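You operate a simulated robot arm through the tools that you are given. There is no shell and no other tool. Be economical: measure what you need, move in short steps, check, and stop when the job is done.

Carry out the task below with a simulated two-armed robot. There is one attempt and no reset: what you move stays moved.

Task
Take the pale riser block and leave it on the top of the low table. Shut the cupboard door by the sideboard. Take the cap off the flask and lay it down on the top of the low table. Fetch the blue paperback and stand it on the pink coaster. Press the blue mute button to switch it off. Press the step button two times. Take the teal box and put it on the wooden tray. Fetch the silver loose screw and set it on the drawer side of the lamp table. Open the lamp table drawer. The order is free. Set down upright: blue paperback, teal box.

It is judged by the outcome, as a careful person would: the job done as asked, and still so three seconds after it is handed in. It fails if anything else is knocked over, pushed out of place, dropped, spilled or broken. Lids that push on must go on centred and level and be pressed home; caps that screw on are set level and turned clockwise until they are tight.

Robot
Two 6-joint arms with two-finger grippers on one trunk, on a base that drives. Base frame: it is fixed to the floor where the robot stands at the start and does not move with it; the origin is under the middle of the robot, x ahead of it, y to its left, z up. Lengths are in m, angles in degrees, forces in N, time in s.
The left shoulder is at the start at [0.07, 0.176, 1.161], the right one opposite. With the tool pointing down near the work surface each hand reaches from about 0.1 to 0.38 m from the robot's upright axis, wherever it stands, measured 20 degrees to its own side. Places, roughly: blue mute button [-1.7, -0.5, 0.8]; blue paperback (4x10x15 cm) [-1.2, 1.2, 0.2]; cupboard door by the sideboard [0.4, 1.3, 0.3]; drawer side of the lamp table (29x15 cm) [-1.86, 3.06, 0.56]; flask (8x8x17 cm) [-0.8, 1.4, 0.5]; lamp table drawer [-1.9, 3.1, 0.5]; pale riser block (12x4x3 cm) [0.6, -0.1, 0.8]; pink coaster (9x9x2 cm) [0.8, 0, 0.8]; silver loose screw (2x2x3 cm) [-5.3, 0.4, 0.8]; step button [-2.3, -0.6, 0.8]; teal box (15x8x8 cm) [-4.9, -1.1, 0.1]; top of the low table [-1.1, 1.4, 0.4]; wooden tray (35x24x9 cm) [-1.3, 1.4, 0.4]. Payload 2.45 kg a hand.
The tool frame of a hand sits at the grasp point between the pads (the TCP): z along the fingers, y along the line on which they close. The tips reach 0.026 m beyond it. The gripper opens to 0.096 m. The gripper's body begins 0.069 m behind the TCP.
Orientation is that of the tool frame in the base frame, as [roll, pitch, yaw] about the fixed x, y, z axes, in that order (R = Rz(yaw) Ry(pitch) Rx(roll)). With the fingers straight down and closing along the base's y, the tool's x points along the base's -x, its y along +y and its z along -z.

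Tools
- The arms move only by the tool jog_arm. It takes "left_plan", "right_plan" or both (then of equal length, played together; a hand with none holds still); each is a list of rows, each a list of 7 numbers: the shift along the base's x, y, z in mm, then the turn, a rotation vector about the base's x, y, z in degrees, then the gripper command, from -1 (fully open) to 1 (shut), values between in proportion. In form: [[dx, dy, dz, wx, wy, wz, fingers], ...]. A call has 1 to 8 rows; each row shifts and turns the commanded pose from where the row before left it. Rows are played at 5 a second. More than 0.05 m and 8.6 degrees between two rows, or a gripper value outside its range, and nothing of the call is played. Where a pose cannot be reached the arm comes as near as it can. A force on the tool above 40 N (or 10 N above the force at the start of the call, whichever is more), or a blocked arm, ends the call early, and 0.2 s more pass. Each finger halts on what it meets, pressing with about 25 N; the grip force reading is that of the motor and also rises with nothing between the fingers. The clock runs only during rows and for 0.2 s after the last one: add rows that do not move to give the fingers time. The reply holds the time, the measured pose of the TCP, the force on the tool along the base axes, the opening and the grip force, in the units named above and with some noise, with the torque about the TCP (base axes, N m) and any sound that the robot's microphone picked up, and new pictures: "views" is both (left out), scene, wrist or none (wrist: the cameras of the hands that moved).
- Cameras (640 x 400 px; columns grow to the right, rows downward): "scene" is now at [0.132, 0.0089, 1.4707]; the picture's right is [0.10, -1.00, 0.00], its down [-0.68, -0.07, -0.73] and it looks along [0.73, 0.07, -0.68] (base axes); focal length 268 px, centre (320, 200). "left" rides on the left gripper at [0.082, -0.003, -0.098] in its tool frame; the picture's right is [0.04, 1.00, 0.00], its down [-0.73, 0.03, -0.68] and it looks along [-0.68, 0.03, 0.73] (tool axes); focal length 256 px, centre (320, 200). "right" rides on the right gripper at [0.082, 0.003, -0.098] in its tool frame; the picture's right is [-0.04, 1.00, 0.00], its down [-0.73, -0.03, -0.68] and it looks along [-0.68, -0.03, 0.73] (tool axes); focal length 256 px, centre (320, 200). There is no depth. A picture from a camera that has moved, and an enlarged one, comes with that camera's place and axes in the base frame and with its lens.
- raise_lower(by): slides the trunk up (or, below 0, down) by that many m; the arms and the scene camera ride with it, the base frame stays. It gives what a move gives, with no picture.
- base_move(legs): drives the robot by 1 to 6 legs, each [ahead, left, turn to the left] in m, m and degrees, along the robot's own axes; the way and the turn of a leg run together, so that a leg with both is an arc; at most 1.5 m and 180 degrees a leg. The arms and the cameras ride along, it lands a little off, and it stops where it bumps. It gives what a move gives, and a new picture of the scene camera.
- turn_head(pan, tilt): turns the head with the scene camera to pan (to the left, within 86 degrees either way) and tilt (down, from -29 to 69), counted from straight ahead of the robot. It gives what a move gives, and a new picture of the scene camera.
- inspect(camera, box): a new picture of the part [left, top, right, bottom] of that camera's present view, enlarged. No time passes.
- sign_off(): hands the job in; it is judged then, once.

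Work in short steps. Places have to be worked out from the pictures, the camera data and where the tool is seen: move nearer, look again, correct. Check each grasp and each placing, and mend what went wrong. You have 196 turns and 260 pictures in all, those below and enlarged ones among them. Open the grippers and draw the arms clear of the work before you hand the job in, unless the task says otherwise; then end with one line.

The tools are called as a command line: name --argument value ..., lists and objects as JSON in quotes. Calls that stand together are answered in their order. jog_arm: Moves the arms, as the interface text tells. Its arguments: {"type":"object","properties":{"left_plan":{"type":"array"},"right_plan":{"type":"array"},"views":{"type":"string","enum":["both","scene","wrist","none"]}},"required":[]} The other tools are called the same way: raise_lower (by) slides the trunk up or down; base_move (legs) drives the base; turn_head (pan, tilt) turns the head that bears the scene camera; inspect (camera, box) takes an enlarged picture of a part of a camera's view; sign_off () hands the job in.

At the start:

```text
clock: 0.0
left_tcp_pos: [0.5729, 0.2091, 1.1686]
left_orientation: [180.0, 0.0, 179.9]
left_wrist_force: [-0.3, 0.2, 0.9]
left_ft_torque: [-0.03, 0.03, 0.0]
left_gripper_width: 0.096
left_finger_force: 0.0
right_tcp_pos: [0.4154, -0.2091, 1.124]
right_orientation: [180.0, 0.0, -180.0]
right_wrist_force: [0.1, 0.6, 0.0]
right_ft_torque: [0.01, 0.0, 0.02]
right_gripper_width: 0.096
right_finger_force: 0.1
trunk travel left (down, up): [-0.646, 0.194]
robot x, y, heading: [0.0002, 0.0001, 0.0]
head pan, tilt: [5.7, 43.0]
```

scene: 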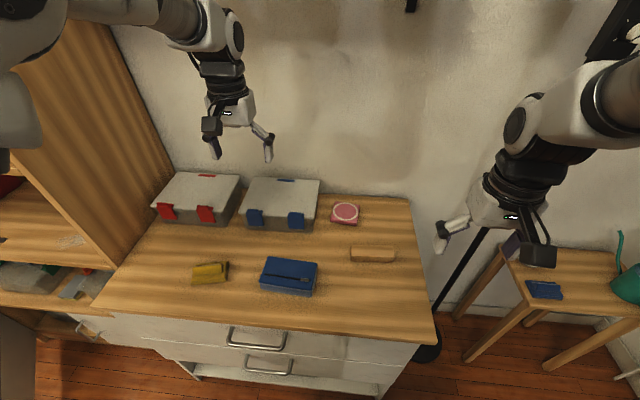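
right: 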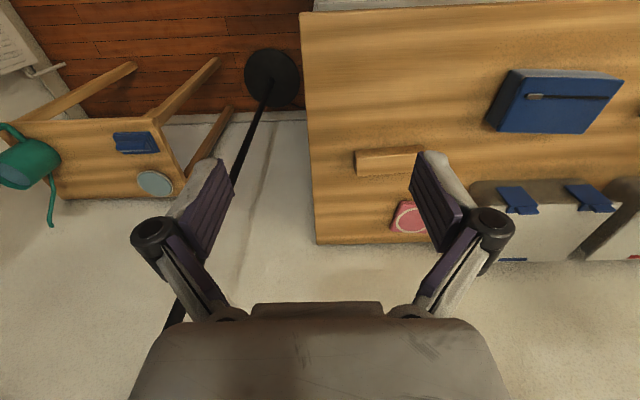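
left: 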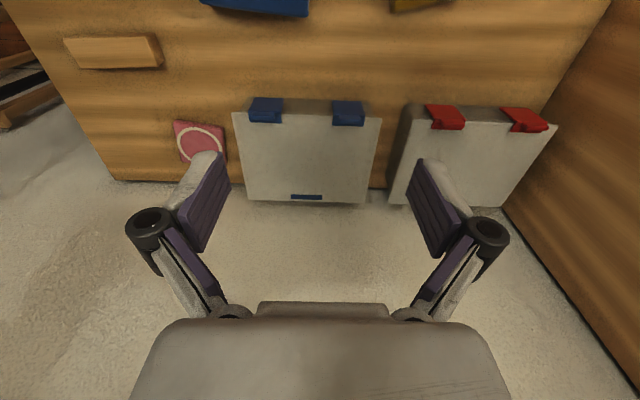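

I see the riser at about [0.63, -0.11, 0.8] on the sideboard. First I lower the trunk to bring the arms nearer to the surface and extend the reach.

raise_lower --by -0.15

jog_arm --right_plan '[[20, 10, 0, 0, 0, 8.5, -1], [20, 10, 0, 0, 0, 8.5, -1], [20, 10, 0, 0, 0, 8.5, -1], [20, 10, 0, 0, 0, 8.5, -1], [20, 10, 0, 0, 0, 8.5, -1], [20, 10, 0, 0, 0, 8.5, -1], [20, 10, 0, 0, 0, 8.5, -1], [20, 10, 0, 0, 0, 8.5, -1]]' --views "both"

```text
clock: 1.8
left_tcp_pos: [0.5727, 0.2092, 1.0198]
left_orientation: [-179.9, 0.0, -179.9]
left_wrist_force: [0.7, 0.7, 0.0]
left_ft_torque: [0.0, 0.0, 0.04]
left_gripper_width: 0.0959
left_finger_force: 0.1
right_tcp_pos: [0.4136, -0.2107, 0.9715]
right_orientation: [-180.0, 0.0, -180.0]
right_wrist_force: [0.6, -0.5, -0.1]
right_ft_torque: [0.01, 0.01, 0.0]
right_gripper_width: 0.0962
right_finger_force: 0.1
trunk travel left (down, up): [-0.496, 0.344]
robot x, y, heading: [0.0011, -0.0031, -0.1]
head pan, tilt: [5.7, 43.0]
```

```text
clock: 3.5
left_tcp_pos: [0.5735, 0.2084, 1.0173]
left_orientation: [179.9, 0.0, 179.9]
left_wrist_force: [-0.2, 0.9, 0.1]
left_ft_torque: [0.0, 0.04, 0.0]
left_gripper_width: 0.0958
left_finger_force: 0.0
right_tcp_pos: [0.5773, -0.1292, 0.9721]
right_orientation: [179.9, 0.0, -111.8]
right_wrist_force: [0.3, -0.4, -0.2]
right_ft_torque: [-0.02, 0.05, 0.01]
right_gripper_width: 0.0964
right_finger_force: 0.0
trunk travel left (down, up): [-0.496, 0.344]
robot x, y, heading: [-0.0016, -0.0009, -0.2]
head pan, tilt: [5.7, 43.0]
camera scene: at [0.1332, 0.009, 1.3205], right [0.1, -1.0, 0.0], down [-0.68, -0.07, -0.73], along [0.73, 0.07, -0.68], focal length 268 px, centre (320, 200)
camera right: at [0.545, -0.2034, 1.0715], right [-0.91, 0.41, 0.0], down [0.3, 0.67, 0.68], along [0.28, 0.62, -0.73], focal length 256 px, centre (320, 200)
```

scene: 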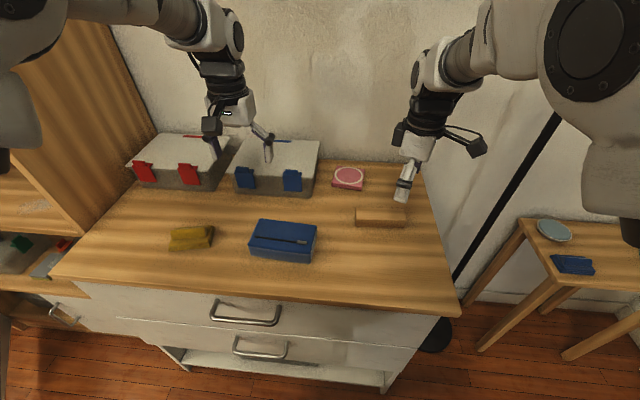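
right: 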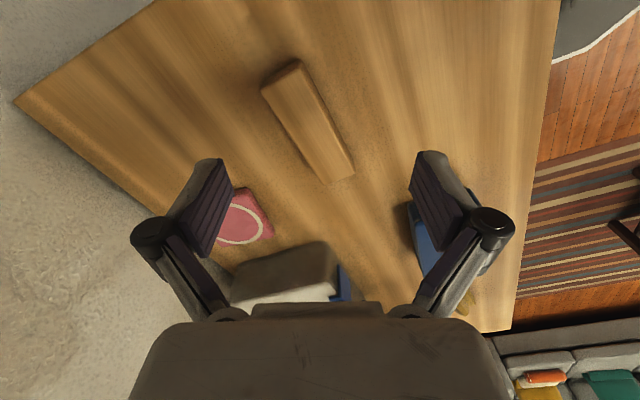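

Triangulating gives the riser centre at about [0.605, -0.09], top at about 0.84, its length along y. I finish the yaw and come above it.

jog_arm --right_plan '[[9, 13, -30, 0, 0, 7.2, -1], [9, 13, -30, 0, 0, 7.2, -1], [9, 13, -30, 0, 0, 7.2, -1]]' --views "both"

```text
clock: 4.3
left_tcp_pos: [0.5733, 0.2084, 1.018]
left_orientation: [-180.0, -0.1, -180.0]
left_wrist_force: [0.1, -0.1, 0.0]
left_ft_torque: [0.02, 0.0, 0.01]
left_gripper_width: 0.0961
left_finger_force: 0.0
right_tcp_pos: [0.6045, -0.0972, 0.8844]
right_orientation: [179.9, 1.0, -91.2]
right_wrist_force: [-0.1, 0.8, -0.7]
right_ft_torque: [0.01, 0.01, -0.01]
right_gripper_width: 0.0958
right_finger_force: 0.1
trunk travel left (down, up): [-0.496, 0.344]
robot x, y, heading: [-0.0011, -0.0013, -0.1]
head pan, tilt: [5.7, 43.0]
camera scene: at [0.1334, 0.0094, 1.3205], right [0.1, -1.0, 0.0], down [-0.68, -0.07, -0.73], along [0.73, 0.07, -0.68], focal length 268 px, centre (320, 200)
camera right: at [0.6011, -0.1791, 0.9818], right [-1.0, 0.06, 0.0], down [0.05, 0.72, 0.69], along [0.04, 0.69, -0.72], focal length 256 px, centre (320, 200)
```

scene: 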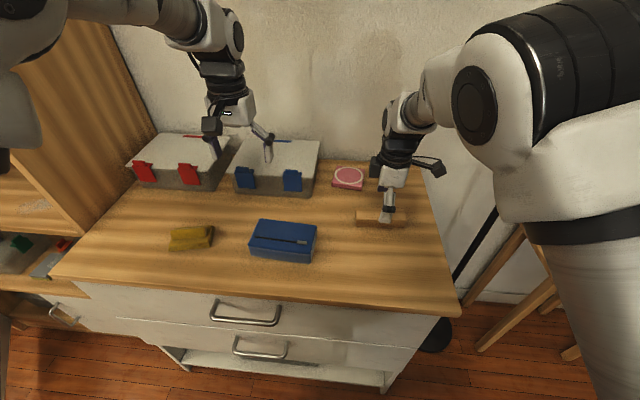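
right: 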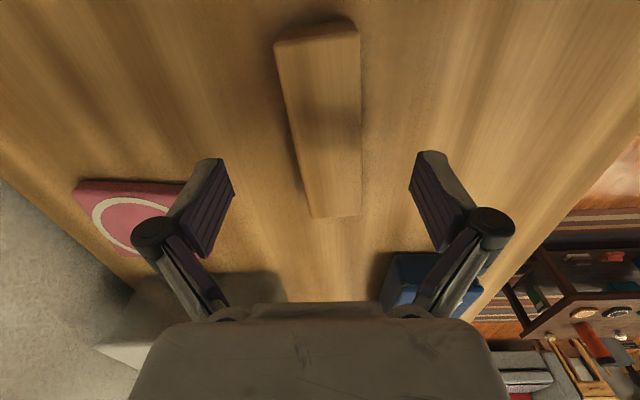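

The riser is centred between the fingers; I descend about 42 mm and close.

jog_arm --right_plan '[[0, 4, -20, 0, 0, 1, -1], [0, 2, -15, 0, 0, 0, -1], [0, 0, -5, 0, 0, 0, -1], [0, 0, 0, 0, 0, 0, 1], [0, 0, 0, 0, 0, 0, 1], [0, 0, 0, 0, 0, 0, 1]]' --views "wrist"

```text
clock: 5.8
left_tcp_pos: [0.5709, 0.2081, 1.02]
left_orientation: [-179.9, 0.1, 180.0]
left_wrist_force: [-0.5, -0.1, -0.8]
left_ft_torque: [-0.02, 0.02, 0.03]
left_gripper_width: 0.0961
left_finger_force: 0.1
right_tcp_pos: [0.6041, -0.0903, 0.845]
right_orientation: [-179.8, 1.0, -90.3]
right_wrist_force: [9.9, -4.2, 29.2]
right_ft_torque: [-0.36, -0.03, 0.11]
right_gripper_width: 0.0393
right_finger_force: 24.8
trunk travel left (down, up): [-0.496, 0.344]
robot x, y, heading: [0.0004, -0.0042, 0.1]
head pan, tilt: [5.7, 43.0]
camera right: at [0.6013, -0.1731, 0.9439], right [-1.0, 0.04, 0.0], down [0.03, 0.72, 0.69], along [0.03, 0.69, -0.72], focal length 256 px, centre (320, 200)
```

right: 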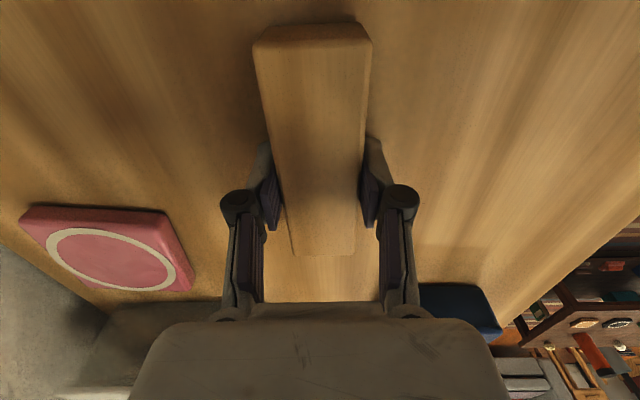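

Riser gripped (39 mm). I lift it and draw the arms in, then look left.

jog_arm --right_plan '[[0, 0, 40, 0, 0, 0, 1], [-10, -10, 50, 0, 0, 0, 1], [-45, -15, 20, 0, 0, 0, 1], [-45, -15, 0, 0, 0, 0, 1], [-45, -15, 0, 0, 0, 0, 1], [-45, -15, 0, 0, 0, 0, 1]]' --left_plan '[[0, 0, 0, 0, 0, 0, -1], [-40, 0, 10, 0, 0, 0, -1], [-45, 0, 0, 0, 0, 0, -1], [-45, 0, 0, 0, 0, 0, -1], [-45, 0, 0, 0, 0, 0, -1], [-20, 0, 0, 0, 0, 0, -1]]' --views "wrist"

turn_head --pan 75 --tilt 30

```text
refused: row 2 steps farther than a row can; nothing moved
```

```text
clock: 7.2
left_tcp_pos: [0.5711, 0.2094, 1.0197]
left_orientation: [-180.0, 0.0, -180.0]
left_wrist_force: [-0.1, -0.7, 0.6]
left_ft_torque: [0.03, -0.01, 0.03]
left_gripper_width: 0.0962
left_finger_force: 0.1
right_tcp_pos: [0.604, -0.0901, 0.8455]
right_orientation: [179.9, 0.9, -90.3]
right_wrist_force: [7.8, -0.2, 18.1]
right_ft_torque: [-0.16, -0.29, 0.11]
right_gripper_width: 0.0393
right_finger_force: 25.0
trunk travel left (down, up): [-0.496, 0.344]
robot x, y, heading: [0.0004, -0.0006, -0.1]
head pan, tilt: [75.0, 30.0]
camera scene: at [0.0719, 0.0885, 1.3404], right [0.97, -0.26, 0.0], down [-0.13, -0.48, -0.87], along [0.23, 0.84, -0.5], focal length 268 px, centre (320, 200)
```

scene: 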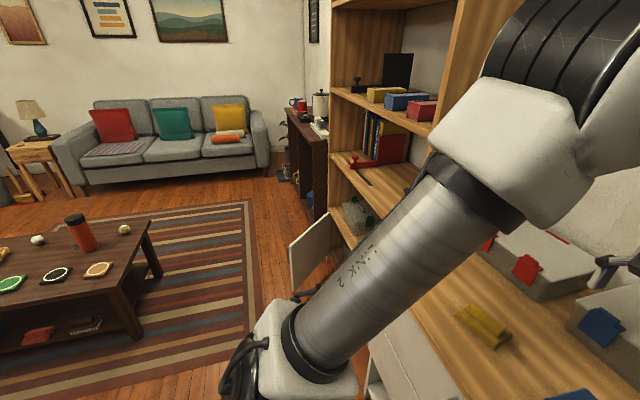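

Same motion with smaller steps.

jog_arm --right_plan '[[0, 0, 40, 0, 0, 0, 1], [-10, -10, 45, 0, 0, 0, 1], [-42, -15, 18, 0, 0, 0, 1], [-45, -15, 0, 0, 0, 0, 1], [-45, -15, 0, 0, 0, 0, 1], [-45, -15, 0, 0, 0, 0, 1]]' --left_plan '[[0, 0, 0, 0, 0, 0, -1], [-40, 0, 10, 0, 0, 0, -1], [-45, 0, 0, 0, 0, 0, -1], [-45, 0, 0, 0, 0, 0, -1], [-45, 0, 0, 0, 0, 0, -1], [-20, 0, 0, 0, 0, 0, -1]]' --views "wrist"

turn_head --pan 86 --tilt 40

```text
clock: 8.6
left_tcp_pos: [0.4274, 0.2106, 0.9977]
left_orientation: [-180.0, -0.2, -180.0]
left_wrist_force: [0.1, -0.6, 0.2]
left_ft_torque: [-0.01, -0.06, -0.01]
left_gripper_width: 0.0961
left_finger_force: 0.0
left hand out of reach, approached as far as the arm can: row 4, 5, 6
right_tcp_pos: [0.4128, -0.1574, 0.9496]
right_orientation: [179.5, 2.7, -89.8]
right_wrist_force: [-0.3, -0.4, -0.6]
right_ft_torque: [0.0, -0.06, 0.02]
right_gripper_width: 0.039
right_finger_force: 25.1
trunk travel left (down, up): [-0.496, 0.344]
robot x, y, heading: [0.0023, 0.0006, 0.2]
head pan, tilt: [75.0, 30.0]
camera right: at [0.4115, -0.2418, 1.0453], right [-1.0, 0.04, 0.01], down [0.03, 0.7, 0.71], along [0.02, 0.71, -0.7], focal length 256 px, centre (320, 200)
camera left: at [0.3454, 0.2068, 1.0957], right [-0.04, 1.0, 0.0], down [0.73, 0.03, 0.68], along [0.68, 0.03, -0.73], focal length 256 px, centre (320, 200)
```

right: 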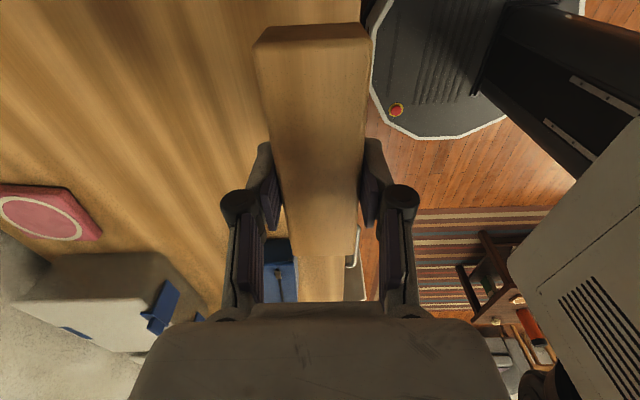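
left: 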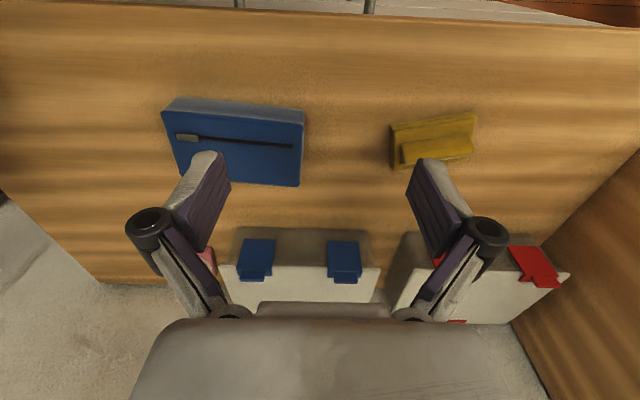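

```text
clock: 9.3
left_tcp_pos: [0.4316, 0.2107, 0.9971]
left_orientation: [-180.0, -0.1, 180.0]
left_wrist_force: [-0.4, -1.1, -0.2]
left_ft_torque: [-0.01, 0.0, -0.01]
left_gripper_width: 0.096
left_finger_force: 0.0
right_tcp_pos: [0.4156, -0.1573, 0.9511]
right_orientation: [179.9, 2.6, -90.0]
right_wrist_force: [0.7, 0.5, -0.9]
right_ft_torque: [0.02, 0.02, -0.02]
right_gripper_width: 0.0392
right_finger_force: 25.0
trunk travel left (down, up): [-0.496, 0.344]
robot x, y, heading: [0.0008, -0.0001, 0.1]
head pan, tilt: [85.9, 40.0]
camera scene: at [0.0562, 0.0855, 1.3251], right [1.0, -0.07, 0.0], down [-0.05, -0.64, -0.77], along [0.05, 0.76, -0.64], focal length 268 px, centre (320, 200)
```

scene: 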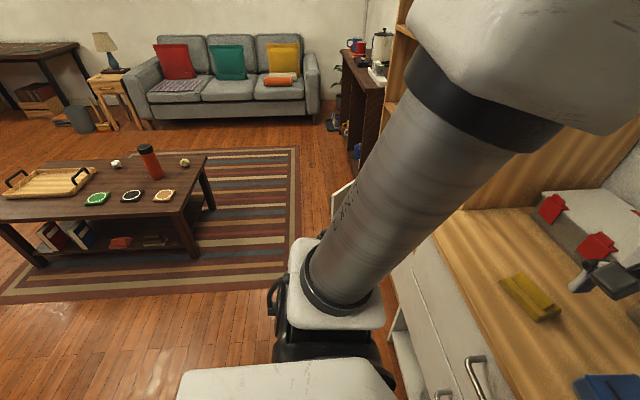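

The scene is clear: low table's right end at x≈-0.57 (y 1.09–1.70), the cupboard door stands open towards me with its free edge near [0.2, 1.2]. I back off and strafe left to the gap between them, to shut the door first with the free left hand.

base_move --legs '[[-0.2, 0, 0], [0, 1.2, 0]]'

turn_head --pan 0 --tilt 55

```text
clock: 16.6
left_tcp_pos: [0.2501, 1.4112, 0.9973]
left_orientation: [-179.9, -0.1, 178.6]
left_wrist_force: [0.8, 1.0, -0.1]
left_ft_torque: [0.01, -0.03, 0.03]
left_gripper_width: 0.0959
left_finger_force: 0.1
right_tcp_pos: [0.2261, 1.0433, 0.9513]
right_orientation: [179.9, 2.6, -91.3]
right_wrist_force: [0.4, -0.7, -1.4]
right_ft_torque: [-0.01, 0.02, -0.02]
right_gripper_width: 0.0391
right_finger_force: 25.0
trunk travel left (down, up): [-0.496, 0.344]
robot x, y, heading: [-0.1822, 1.2109, -1.2]
head pan, tilt: [85.9, 40.0]
camera scene: at [-0.1287, 1.2944, 1.3251], right [1.0, -0.1, 0.0], down [-0.06, -0.64, -0.77], along [0.07, 0.76, -0.64], focal length 268 px, centre (320, 200)
```

scene: 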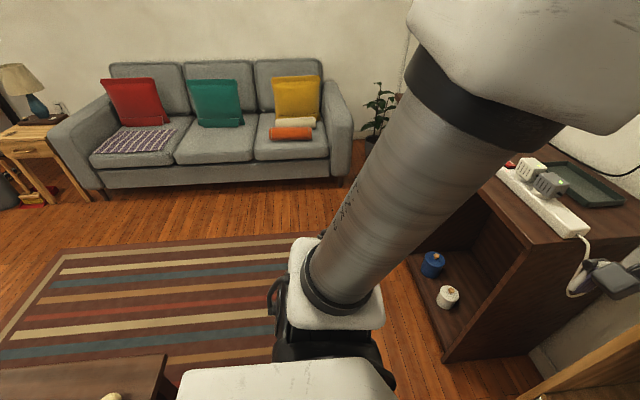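

```text
clock: 18.2
left_tcp_pos: [0.2497, 1.4114, 0.9972]
left_orientation: [-180.0, -0.1, 178.6]
left_wrist_force: [-0.9, 0.0, 0.4]
left_ft_torque: [-0.03, -0.03, 0.0]
left_gripper_width: 0.096
left_finger_force: 0.1
right_tcp_pos: [0.2252, 1.0427, 0.9522]
right_orientation: [180.0, 2.9, -91.4]
right_wrist_force: [0.9, -0.5, -0.9]
right_ft_torque: [-0.02, 0.0, -0.03]
right_gripper_width: 0.0392
right_finger_force: 25.0
trunk travel left (down, up): [-0.496, 0.344]
robot x, y, heading: [-0.1845, 1.2116, -1.2]
head pan, tilt: [0.0, 55.0]
camera scene: at [-0.0645, 1.213, 1.3048], right [0.05, -1.0, 0.0], down [-0.82, -0.04, -0.58], along [0.58, 0.03, -0.82], focal length 268 px, centre (320, 200)
```

scene: 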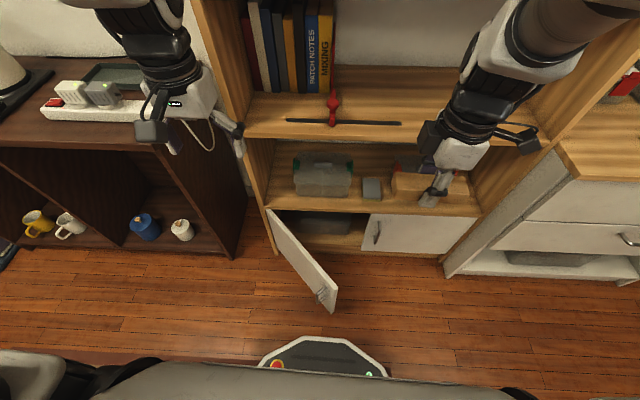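

The left door is hinged at about [0.50, 1.46], 0.41 m wide, z 0.08–0.41, free end at [0.21, 1.17]. I lower the trunk, then bring the closed left hand outside the door.

raise_lower --by -0.4

jog_arm --left_plan '[[-25, -10, -40, 0, 0, 0, 1], [-25, -10, -40, 0, 0, 0, 1], [-10, -10, -40, 0, 0, 0, 1], [0, -10, -40, 0, 0, 0, 1], [0, -10, -40, 0, 0, 0, 1], [0, -10, -40, 0, 0, 0, 1], [0, 0, -30, 0, 0, 0, 1]]' --views "scene"

```text
clock: 22.1
left_tcp_pos: [0.2503, 1.4099, 0.5969]
left_orientation: [-180.0, -0.1, 178.6]
left_wrist_force: [0.1, 0.0, 0.3]
left_ft_torque: [-0.03, -0.01, -0.04]
left_gripper_width: 0.0959
left_finger_force: 0.0
right_tcp_pos: [0.2257, 1.0433, 0.553]
right_orientation: [-179.9, 2.9, -91.4]
right_wrist_force: [-0.5, -0.5, 0.1]
right_ft_torque: [0.0, -0.02, -0.01]
right_gripper_width: 0.039
right_finger_force: 25.1
trunk travel left (down, up): [-0.096, 0.744]
robot x, y, heading: [-0.1817, 1.2096, -1.6]
head pan, tilt: [0.0, 55.0]
```

```text
clock: 23.7
left_tcp_pos: [0.2021, 1.379, 0.3294]
left_orientation: [-178.0, 0.0, -179.3]
left_wrist_force: [0.4, -0.6, 0.4]
left_ft_torque: [0.0, 0.01, 0.02]
left_gripper_width: 0.0
left_finger_force: 24.2
left hand out of reach, approached as far as the arm can: row 4, 5, 6
right_tcp_pos: [0.2249, 1.0421, 0.5519]
right_orientation: [180.0, 2.9, -91.4]
right_wrist_force: [-0.3, -1.4, -0.6]
right_ft_torque: [-0.03, -0.05, 0.02]
right_gripper_width: 0.0393
right_finger_force: 25.5
trunk travel left (down, up): [-0.096, 0.744]
robot x, y, heading: [-0.1865, 1.2093, -1.5]
head pan, tilt: [0.0, 55.0]
camera scene: at [-0.0654, 1.2118, 0.9038], right [0.03, -1.0, 0.0], down [-0.82, -0.03, -0.57], along [0.57, 0.02, -0.82], focal length 268 px, centre (320, 200)
```

scene: 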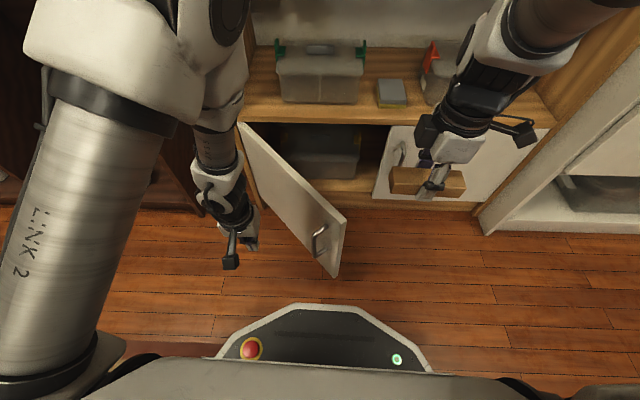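

The hand is outside of the door; I now push its face towards closed along an arc.

jog_arm --left_plan '[[15, -40, 0, 0, 0, 0, 1], [20, -40, 0, 0, 0, 0, 1], [30, -20, 0, 0, 0, 0, 1], [30, -20, 0, 0, 0, 0, 1], [30, -20, 0, 0, 0, 0, 1], [35, -15, 0, 0, 0, 0, 1], [35, -10, 0, 0, 0, 0, 1]]' --views "scene"

```text
clock: 25.3
left_tcp_pos: [0.4237, 1.2766, 0.3192]
left_orientation: [179.8, -0.3, 178.6]
left_wrist_force: [-0.3, -0.3, 0.2]
left_ft_torque: [0.0, 0.03, -0.02]
left_gripper_width: 0.0
left_finger_force: 25.2
left hand out of reach, approached as far as the arm can: row 1, 2, 3, 5
right_tcp_pos: [0.2257, 1.0435, 0.5511]
right_orientation: [180.0, 2.8, -91.3]
right_wrist_force: [-0.2, 0.2, -1.7]
right_ft_torque: [0.0, 0.02, 0.01]
right_gripper_width: 0.0393
right_finger_force: 24.8
trunk travel left (down, up): [-0.096, 0.744]
robot x, y, heading: [-0.188, 1.2118, -1.8]
head pan, tilt: [0.0, 55.0]
camera scene: at [-0.0654, 1.2117, 0.9035], right [0.03, -1.0, 0.0], down [-0.83, -0.03, -0.56], along [0.56, 0.02, -0.83], focal length 268 px, centre (320, 200)
```

scene: 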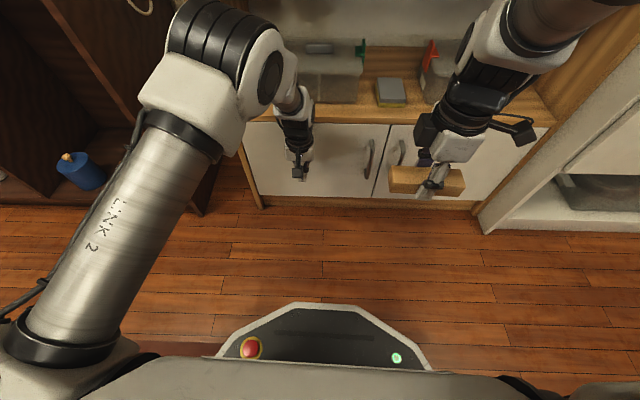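

The door appears almost shut; I push straight in gently to press it home.

jog_arm --left_plan '[[20, -25, 0, 0, 0, 0, 1], [25, -25, 0, 0, 0, 0, 1], [15, 0, 0, 0, 0, 0, 1], [15, 0, 0, 0, 0, 0, 1], [15, 0, 0, 0, 0, 0, 1]]' --views "scene"

```text
clock: 25.8
left_tcp_pos: [0.4444, 1.2468, 0.3205]
left_orientation: [179.8, -1.0, 179.2]
left_wrist_force: [-12.2, 2.7, 5.8]
left_ft_torque: [-0.21, -1.73, 0.32]
left_gripper_width: 0.0
left_finger_force: 25.3
right_tcp_pos: [0.2261, 1.0438, 0.5533]
right_orientation: [-179.9, 3.1, -91.4]
right_wrist_force: [0.4, -0.3, -1.6]
right_ft_torque: [0.03, -0.03, 0.03]
right_gripper_width: 0.0393
right_finger_force: 24.8
trunk travel left (down, up): [-0.096, 0.744]
robot x, y, heading: [-0.1843, 1.2146, -1.3]
head pan, tilt: [0.0, 55.0]
stopped in row 2 (left hand): the force on the tool passed its limit at 109 N (the readings are from after the stop); the commanded pose is now the measured one
camera scene: at [-0.0665, 1.2107, 0.9042], right [0.02, -1.0, 0.0], down [-0.82, -0.01, -0.57], along [0.57, 0.01, -0.82], focal length 268 px, centre (320, 200)
```

scene: 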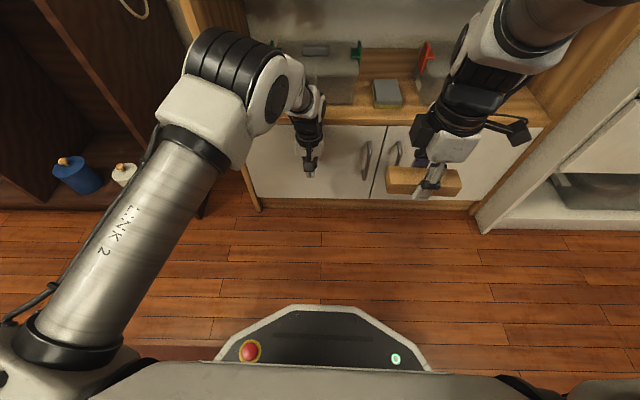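

The door is home against the stop. I withdraw the left hand and raise the trunk, so that I can turn round to the low table.

jog_arm --left_plan '[[-40, 10, 10, 0, 0, 0, -1], [-40, 20, 20, 0, 0, 0, -1], [-30, 20, 30, 0, 0, 0, -1], [-20, 20, 40, 0, 0, 0, -1], [-10, 20, 40, 0, 0, 0, -1], [0, 10, 45, 0, 0, 0, -1], [0, 0, 45, 0, 0, 0, -1]]' --views "scene"

raise_lower --by 0.3

base_move --legs '[[0, 0, 90], [0, 0.1, 90]]'

```text
clock: 26.8
left_tcp_pos: [0.2969, 1.3335, 0.3517]
left_orientation: [-179.3, -10.1, -179.9]
left_wrist_force: [-0.4, 0.6, -0.3]
left_ft_torque: [-0.02, 0.02, 0.01]
left_gripper_width: 0.0959
left_finger_force: 0.1
left hand out of reach, approached as far as the arm can: row 1, 2
right_tcp_pos: [0.2251, 1.0445, 0.5525]
right_orientation: [179.9, 3.1, -91.4]
right_wrist_force: [2.2, 0.2, -0.8]
right_ft_torque: [-0.01, 0.0, -0.01]
right_gripper_width: 0.0391
right_finger_force: 25.1
trunk travel left (down, up): [-0.096, 0.744]
robot x, y, heading: [-0.1874, 1.212, -1.5]
head pan, tilt: [0.0, 55.0]
stopped in row 5 (left hand): the arm was blocked; the commanded pose is now the measured one
camera scene: at [-0.0648, 1.2101, 0.904], right [0.01, -1.0, 0.0], down [-0.82, -0.01, -0.57], along [0.57, 0.0, -0.82], focal length 268 px, centre (320, 200)
```

scene: 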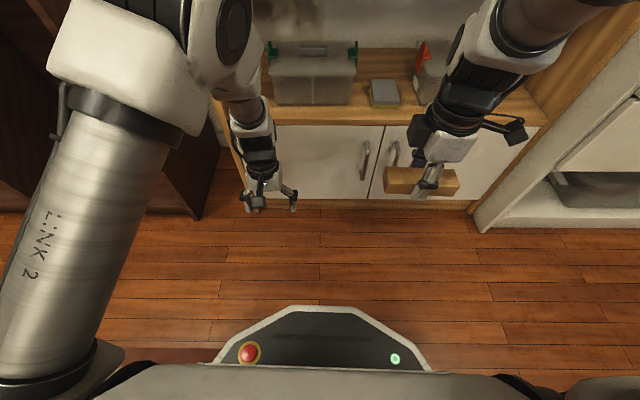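

```text
clock: 29.8
left_tcp_pos: [0.2979, 1.3332, 0.6503]
left_orientation: [-179.3, -10.1, -179.9]
left_wrist_force: [0.6, -0.4, -0.5]
left_ft_torque: [-0.01, 0.01, -0.01]
left_gripper_width: 0.096
left_finger_force: 0.0
right_tcp_pos: [0.2259, 1.0448, 0.853]
right_orientation: [179.9, 3.0, -91.4]
right_wrist_force: [-0.4, 0.6, -1.2]
right_ft_torque: [0.01, -0.01, 0.01]
right_gripper_width: 0.0391
right_finger_force: 25.1
trunk travel left (down, up): [-0.396, 0.444]
robot x, y, heading: [-0.186, 1.2125, -1.4]
head pan, tilt: [0.0, 55.0]
```

```text
clock: 37.8
left_tcp_pos: [-0.7423, 1.0439, 0.6502]
left_orientation: [-179.3, -10.1, -2.1]
left_wrist_force: [0.9, 0.5, 0.2]
left_ft_torque: [0.01, 0.0, 0.0]
left_gripper_width: 0.0962
left_finger_force: 0.0
right_tcp_pos: [-0.6597, 1.3297, 0.8525]
right_orientation: [-180.0, 2.9, 86.5]
right_wrist_force: [0.5, 0.7, -1.0]
right_ft_torque: [-0.01, 0.0, 0.01]
right_gripper_width: 0.0393
right_finger_force: 25.3
trunk travel left (down, up): [-0.396, 0.444]
robot x, y, heading: [-0.2531, 1.1464, 176.2]
head pan, tilt: [0.0, 55.0]
camera scene: at [-0.3759, 1.1539, 1.2031], right [0.03, 1.0, 0.0], down [0.83, -0.02, -0.56], along [-0.56, 0.02, -0.83], focal length 268 px, centre (320, 200)
```

scene: 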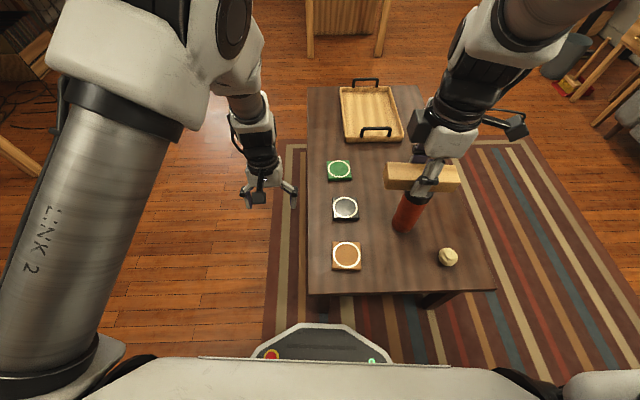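

The robot faces the table's end. The flask is near [-0.78, 1.44], and free space for the riser is near [-0.64, 1.40]. I strafe towards +y to centre on the flask.

base_move --legs '[[0, -0.18, 3]]'

jog_arm --left_plan '[[15, -10, 40, 0, -2.5, 0, -1], [15, -10, 40, 0, -2.5, 0, -1], [15, -10, 40, 0, -2.5, 0, -1], [15, -10, 40, 0, -2.5, 0, -1]]' --right_plan '[[15, -30, 0, 0, 0, 0, 1], [15, -30, 0, 0, 0, 0, 1], [0, -20, 0, 0, 0, 0, 1], [0, 0, 0, 0, 0, 0, 1]]' --views "scene"

```text
clock: 39.3
left_tcp_pos: [-0.7292, 1.2008, 0.651]
left_orientation: [-179.4, -10.0, 0.9]
left_wrist_force: [-0.3, 0.4, 0.6]
left_ft_torque: [0.0, 0.0, 0.01]
left_gripper_width: 0.096
left_finger_force: 0.0
right_tcp_pos: [-0.6615, 1.4901, 0.8521]
right_orientation: [179.9, 3.1, 89.3]
right_wrist_force: [0.4, 0.6, -1.0]
right_ft_torque: [-0.07, 0.02, 0.01]
right_gripper_width: 0.0392
right_finger_force: 25.1
trunk travel left (down, up): [-0.396, 0.444]
robot x, y, heading: [-0.2502, 1.3286, 179.5]
head pan, tilt: [0.0, 55.0]
camera scene: at [-0.3697, 1.3299, 1.2034], right [-0.02, 1.0, 0.0], down [0.83, 0.01, -0.56], along [-0.56, -0.01, -0.83], focal length 268 px, centre (320, 200)
```

scene: 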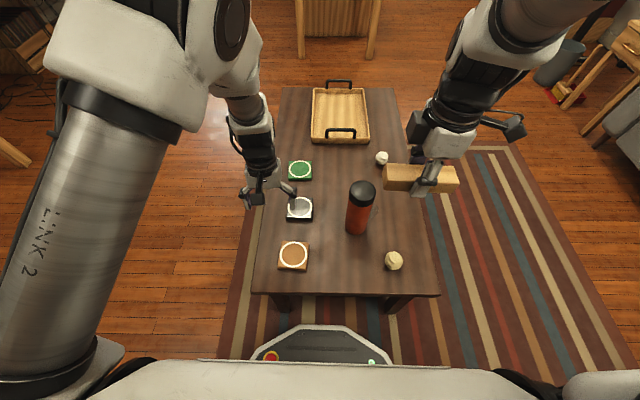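

```text
clock: 40.3
left_tcp_pos: [-0.6682, 1.1583, 0.8103]
left_orientation: [-179.5, -20.1, 0.7]
left_wrist_force: [-0.4, 0.8, 0.6]
left_ft_torque: [0.01, 0.03, 0.01]
left_gripper_width: 0.0961
left_finger_force: 0.1
right_tcp_pos: [-0.6538, 1.4783, 0.8545]
right_orientation: [178.6, 5.9, 88.6]
right_wrist_force: [0.4, -0.1, -0.8]
right_ft_torque: [0.03, 0.01, 0.01]
right_gripper_width: 0.0393
right_finger_force: 24.8
right hand out of reach, approached as far as the arm can: row 1, 2, 3
trunk travel left (down, up): [-0.396, 0.444]
robot x, y, heading: [-0.2499, 1.3284, 179.4]
head pan, tilt: [0.0, 55.0]
camera scene: at [-0.3674, 1.3283, 1.2022], right [-0.02, 1.0, 0.0], down [0.84, 0.02, -0.55], along [-0.55, -0.01, -0.84], focal length 268 px, centre (320, 200)
```

scene: 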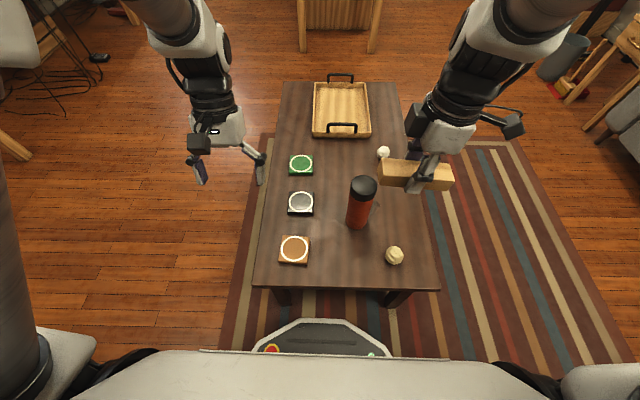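

The riser spot at [-0.65, 1.41] is free (ball at [-0.68, 1.55], orange coaster at [-0.69, 1.24], flask at [-0.82, 1.44]). I lower the trunk and take the right hand there.

raise_lower --by -0.2

jog_arm --right_plan '[[0, -15, -20, 1.4, -5.5, 1, 1], [0, -15, -25, 0, 0, 0, 1], [0, -15, -25, 0, 0, 0, 1], [0, -15, -25, 0, 0, 0, 1], [0, -8, -20, 0, 0, 0, 1]]' --left_plan '[[0, 0, 0, 0, 5, 0, -1], [0, 0, 0, 0, 5, 0, -1], [0, 0, 0, 0, 5, 0, -1], [0, 0, 0, 0, 5, 0, -1], [0, 0, 0, 0, 0, 0, -1]]' --views "both"

```text
clock: 42.4
left_tcp_pos: [-0.67, 1.1581, 0.6094]
left_orientation: [-179.5, -20.1, 0.8]
left_wrist_force: [0.1, 0.4, -0.7]
left_ft_torque: [0.03, -0.02, -0.01]
left_gripper_width: 0.0961
left_finger_force: 0.2
right_tcp_pos: [-0.6559, 1.4798, 0.6554]
right_orientation: [178.9, 5.8, 88.7]
right_wrist_force: [0.4, 0.0, -0.5]
right_ft_torque: [0.0, -0.01, 0.0]
right_gripper_width: 0.0392
right_finger_force: 25.0
trunk travel left (down, up): [-0.196, 0.644]
robot x, y, heading: [-0.246, 1.3264, 178.8]
head pan, tilt: [0.0, 55.0]
```

```text
clock: 43.6
left_tcp_pos: [-0.67, 1.1579, 0.6105]
left_orientation: [-179.2, -0.1, 0.8]
left_wrist_force: [0.1, -0.3, -0.5]
left_ft_torque: [0.02, 0.02, 0.0]
left_gripper_width: 0.0961
left_finger_force: 0.0
right_tcp_pos: [-0.6913, 1.4814, 0.5634]
right_orientation: [175.6, 5.4, 88.0]
right_wrist_force: [-0.2, 1.5, -1.8]
right_ft_torque: [0.02, -0.02, -0.02]
right_gripper_width: 0.0394
right_finger_force: 25.8
right hand out of reach, approached as far as the arm can: row 1, 2, 3, 4, 5
trunk travel left (down, up): [-0.196, 0.644]
robot x, y, heading: [-0.2426, 1.3301, 179.1]
head pan, tilt: [0.0, 55.0]
camera scene: at [-0.3708, 1.3307, 1.0044], right [0.01, 1.0, 0.0], down [0.82, -0.01, -0.57], along [-0.57, 0.01, -0.82], focal length 268 px, centre (320, 200)
camera right: at [-0.6916, 1.5713, 0.6553], right [0.99, -0.07, 0.08], down [-0.1, -0.66, 0.74], along [0.0, -0.75, -0.67], focal length 256 px, centre (320, 200)
camera left: at [-0.5895, 1.1599, 0.7079], right [0.05, -1.0, -0.01], down [-0.73, -0.05, 0.68], along [-0.68, -0.03, -0.73], focal length 256 px, centre (320, 200)
```

scene: 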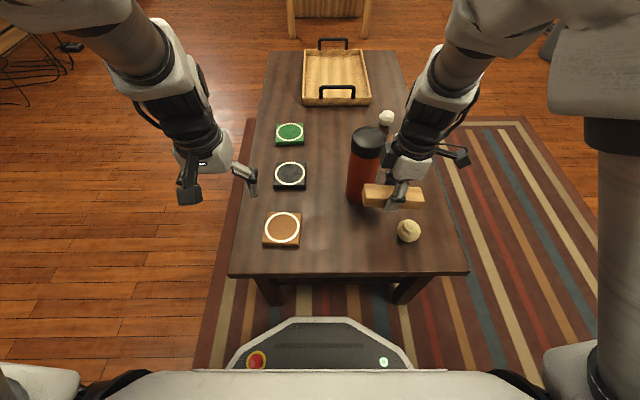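
right: 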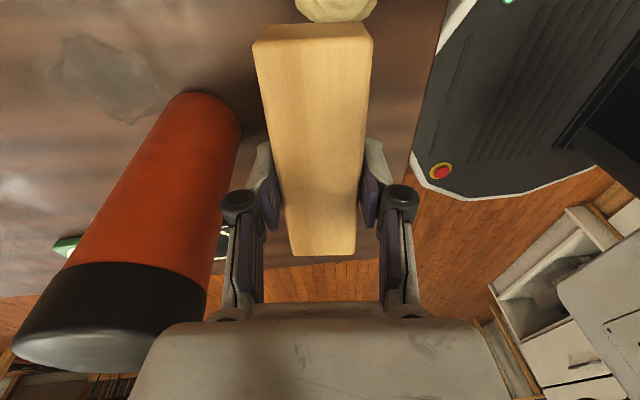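
left: 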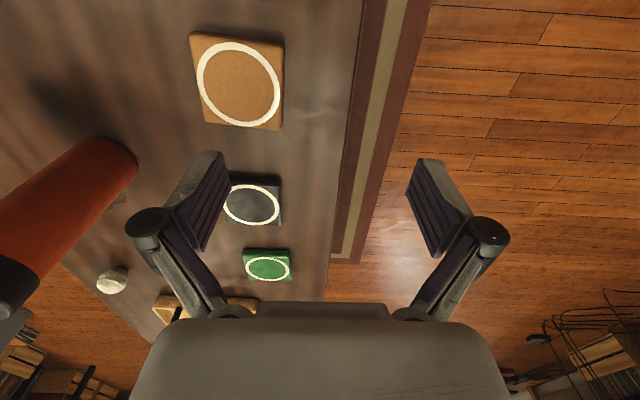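

The arm cannot fold in that close, and it drifted towards the flask. I back the base off a bit so that the place lies farther out from the shoulder.

base_move --legs '[[-0.16, 0.06, 0]]'

jog_arm --right_plan '[[-20, 0, 0, 4, -5, 0, 1], [-25, -5, 0, 0, 0, 0, 1], [-25, -5, -15, 0, 0, 0, 1], [-20, 0, -15, 0, 0, 0, 1]]' --views "both"

```text
clock: 45.1
left_tcp_pos: [-0.5098, 1.0957, 0.6097]
left_orientation: [-179.2, -0.1, 0.8]
left_wrist_force: [-0.1, 0.1, 0.7]
left_ft_torque: [0.03, 0.01, -0.01]
left_gripper_width: 0.096
left_finger_force: 0.0
right_tcp_pos: [-0.5293, 1.4165, 0.56]
right_orientation: [174.8, 5.5, 88.0]
right_wrist_force: [1.1, 0.7, -0.1]
right_ft_torque: [0.0, -0.01, 0.0]
right_gripper_width: 0.0392
right_finger_force: 25.2
trunk travel left (down, up): [-0.196, 0.644]
robot x, y, heading: [-0.0897, 1.2643, 179.4]
head pan, tilt: [0.0, 55.0]
camera scene: at [-0.2101, 1.2686, 1.0045], right [0.01, 1.0, 0.0], down [0.82, -0.01, -0.57], along [-0.57, 0.01, -0.82], focal length 268 px, centre (320, 200)
```

scene: 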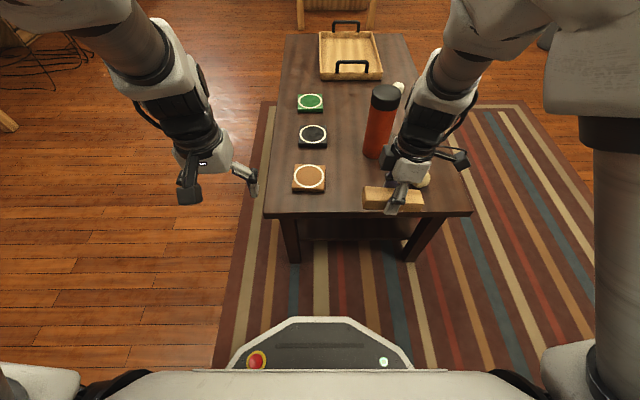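

```text
clock: 46.1
left_tcp_pos: [-0.5101, 1.0961, 0.6115]
left_orientation: [-179.2, -0.1, 0.7]
left_wrist_force: [-0.1, 0.6, -0.3]
left_ft_torque: [-0.01, -0.01, 0.0]
left_gripper_width: 0.0959
left_finger_force: 0.1
right_tcp_pos: [-0.6198, 1.4062, 0.5282]
right_orientation: [169.8, 1.3, 87.7]
right_wrist_force: [-0.4, 0.2, -1.1]
right_ft_torque: [0.01, 0.0, 0.01]
right_gripper_width: 0.0392
right_finger_force: 25.6
trunk travel left (down, up): [-0.196, 0.644]
robot x, y, heading: [-0.0898, 1.2675, 179.2]
head pan, tilt: [0.0, 55.0]
camera scene: at [-0.2111, 1.269, 1.0044], right [0.01, 1.0, 0.0], down [0.82, -0.01, -0.57], along [-0.57, 0.01, -0.82], focal length 268 px, centre (320, 200)
camera right: at [-0.6293, 1.4916, 0.6257], right [0.98, -0.07, 0.18], down [-0.18, -0.71, 0.68], along [0.08, -0.7, -0.71], focal length 256 px, centre (320, 200)
```

scene: 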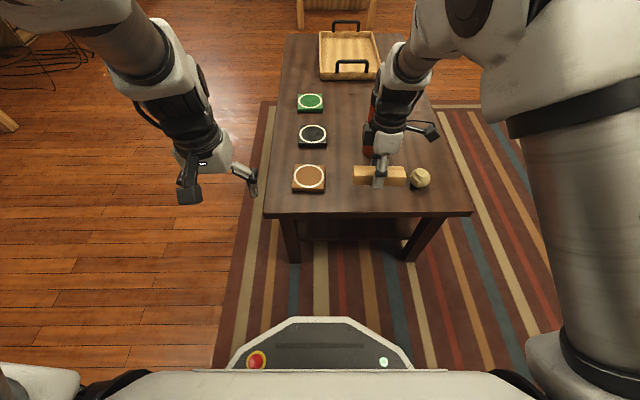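
right: 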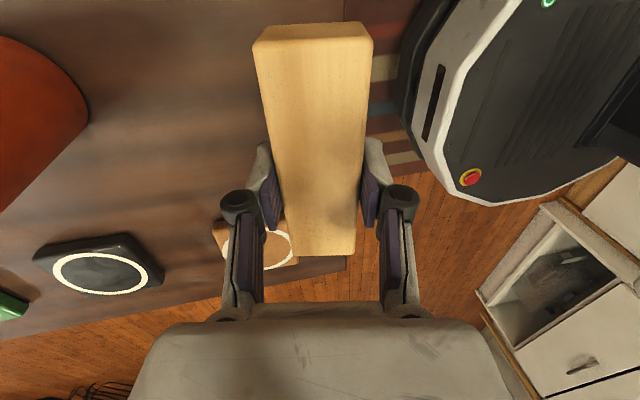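

The riser is now over the right place; I remove the tilt (+10° about y) and go down close to the top.

jog_arm --right_plan '[[-15, 0, 0, 1.3, 5, 1, 1], [-10, 0, 0, 0, 5, 1, 1], [0, 0, -30, 0, 0, 0, 1], [0, 0, -25, 0, 0, 0, 1], [0, 0, 0, 0, 0, 0, 1]]' --views "both"

```text
clock: 47.3
left_tcp_pos: [-0.5098, 1.0968, 0.6102]
left_orientation: [-179.2, -0.1, 0.9]
left_wrist_force: [-0.2, 0.1, -0.5]
left_ft_torque: [0.02, -0.01, -0.04]
left_gripper_width: 0.0959
left_finger_force: 0.1
right_tcp_pos: [-0.6437, 1.4071, 0.4757]
right_orientation: [179.9, 0.2, 89.8]
right_wrist_force: [-0.2, -0.8, -0.9]
right_ft_torque: [0.0, -0.01, -0.01]
right_gripper_width: 0.0392
right_finger_force: 25.3
trunk travel left (down, up): [-0.196, 0.644]
robot x, y, heading: [-0.0873, 1.2707, 179.3]
head pan, tilt: [0.0, 55.0]
camera scene: at [-0.2107, 1.2688, 1.0044], right [0.01, 1.0, 0.0], down [0.82, -0.01, -0.57], along [-0.57, 0.01, -0.82], focal length 268 px, centre (320, 200)
camera right: at [-0.6396, 1.4892, 0.5737], right [1.0, -0.04, 0.0], down [-0.03, -0.73, 0.68], along [-0.03, -0.68, -0.73], focal length 256 px, centre (320, 200)
```

scene: 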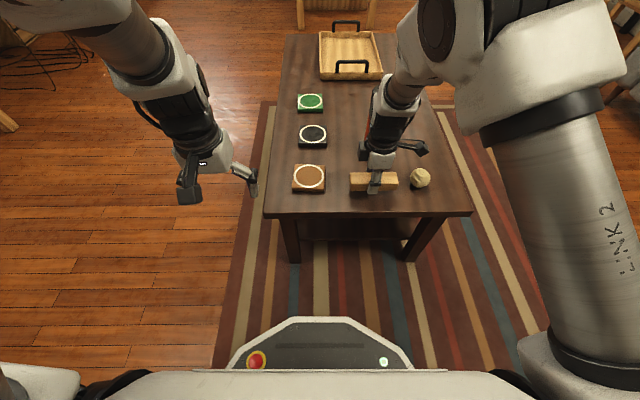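
right: 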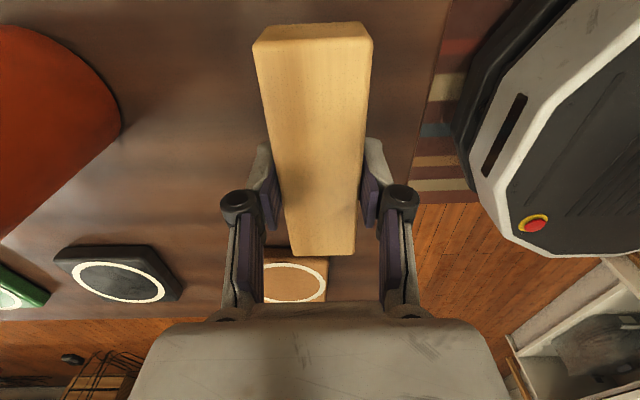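

Level now at z 0.476. I descend in small steps until the tool feels the table.

jog_arm --right_plan '[[0, 0, -8, 0, 0, 0, 1], [0, 0, -8, 0, 0, 0, 1], [0, 0, -6, 0, 0, 0, 1], [0, 0, -4, 0, 0, 0, 1]]' --views "none"

```text
clock: 48.3
left_tcp_pos: [-0.5097, 1.0954, 0.611]
left_orientation: [-179.2, -0.1, 0.8]
left_wrist_force: [0.0, 0.6, -0.1]
left_ft_torque: [0.0, 0.05, -0.01]
left_gripper_width: 0.0959
left_finger_force: 0.0
right_tcp_pos: [-0.6445, 1.4075, 0.449]
right_orientation: [179.9, 0.3, 89.8]
right_wrist_force: [0.7, 0.7, -0.1]
right_ft_torque: [-0.02, 0.01, 0.0]
right_gripper_width: 0.0392
right_finger_force: 24.8
trunk travel left (down, up): [-0.196, 0.644]
robot x, y, heading: [-0.0845, 1.2714, 179.3]
head pan, tilt: [0.0, 55.0]
```

jog_arm --right_plan '[[0, 0, -5, 0, 0, 0, 1], [0, 0, -5, 0, 0, 0, 1], [0, 0, -5, 0, 0, 0, 1], [0, 0, -5, 0, 0, 0, 1], [0, 0, -5, 0, 0, 0, 1]]' --views "wrist"

```text
clock: 48.9
left_tcp_pos: [-0.508, 1.0963, 0.6113]
left_orientation: [-179.1, 0.1, 0.8]
left_wrist_force: [0.3, -0.5, 1.4]
left_ft_torque: [0.03, 0.01, 0.0]
left_gripper_width: 0.0963
left_finger_force: 0.0
right_tcp_pos: [-0.6432, 1.4075, 0.4449]
right_orientation: [-179.8, 0.3, 89.7]
right_wrist_force: [9.3, -1.1, 28.3]
right_ft_torque: [-0.12, -0.93, 0.04]
right_gripper_width: 0.0394
right_finger_force: 24.7
trunk travel left (down, up): [-0.196, 0.644]
robot x, y, heading: [-0.0825, 1.2661, 179.4]
head pan, tilt: [0.0, 55.0]
stopped in row 3 (right hand): the force on the tool passed its limit at 46 N (the readings are from after the stop); the commanded pose is now the measured one
camera right: at [-0.6388, 1.4903, 0.5447], right [1.0, -0.04, 0.0], down [-0.03, -0.73, 0.68], along [-0.03, -0.68, -0.73], focal length 256 px, centre (320, 200)
```

right: 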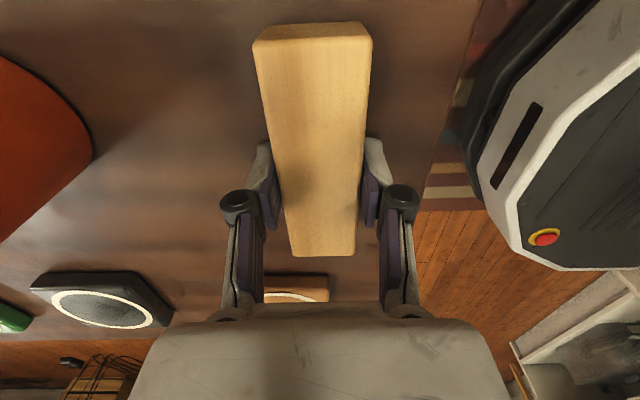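

Contact with the top at z≈0.419. I release and lift straight up.

jog_arm --right_plan '[[0, 0, 0, 0, 0, 0, -0.3], [0, 0, 0, 0, 0, 0, -1], [0, 0, 40, 0, 0, 0, -1], [0, 0, 45, 0, 0, 0, -1], [0, 0, 45, 0, 0, 0, -1], [0, 0, 45, 0, 0, 0, -1], [0, 0, 45, 0, 0, 0, -1]]' --views "both"

```text
clock: 50.5
left_tcp_pos: [-0.5089, 1.0971, 0.6107]
left_orientation: [-179.2, 0.0, 0.8]
left_wrist_force: [0.5, 0.7, -0.5]
left_ft_torque: [-0.01, 0.03, 0.02]
left_gripper_width: 0.0962
left_finger_force: 0.0
right_tcp_pos: [-0.6457, 1.4059, 0.6608]
right_orientation: [-179.9, 0.4, 89.8]
right_wrist_force: [-0.7, 1.1, 0.2]
right_ft_torque: [0.04, 0.0, 0.0]
right_gripper_width: 0.0959
right_finger_force: 0.1
trunk travel left (down, up): [-0.196, 0.644]
robot x, y, heading: [-0.0827, 1.2662, 179.4]
head pan, tilt: [0.0, 55.0]
camera scene: at [-0.2102, 1.2689, 1.0044], right [0.01, 1.0, 0.0], down [0.82, -0.01, -0.57], along [-0.57, 0.01, -0.82], focal length 268 px, centre (320, 200)
camera right: at [-0.64, 1.4888, 0.76], right [1.0, -0.04, 0.0], down [-0.03, -0.73, 0.68], along [-0.03, -0.68, -0.73], focal length 256 px, centre (320, 200)
```

scene: 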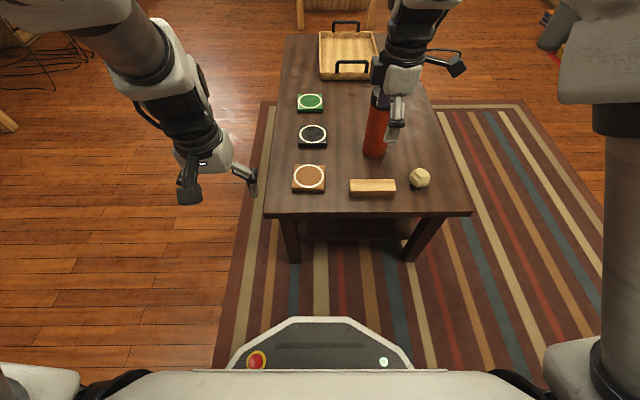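
right: 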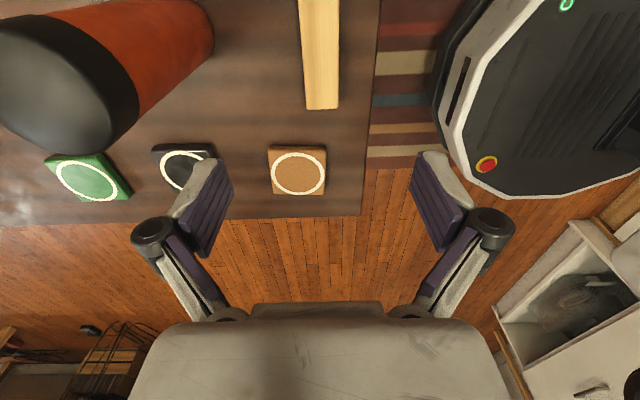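

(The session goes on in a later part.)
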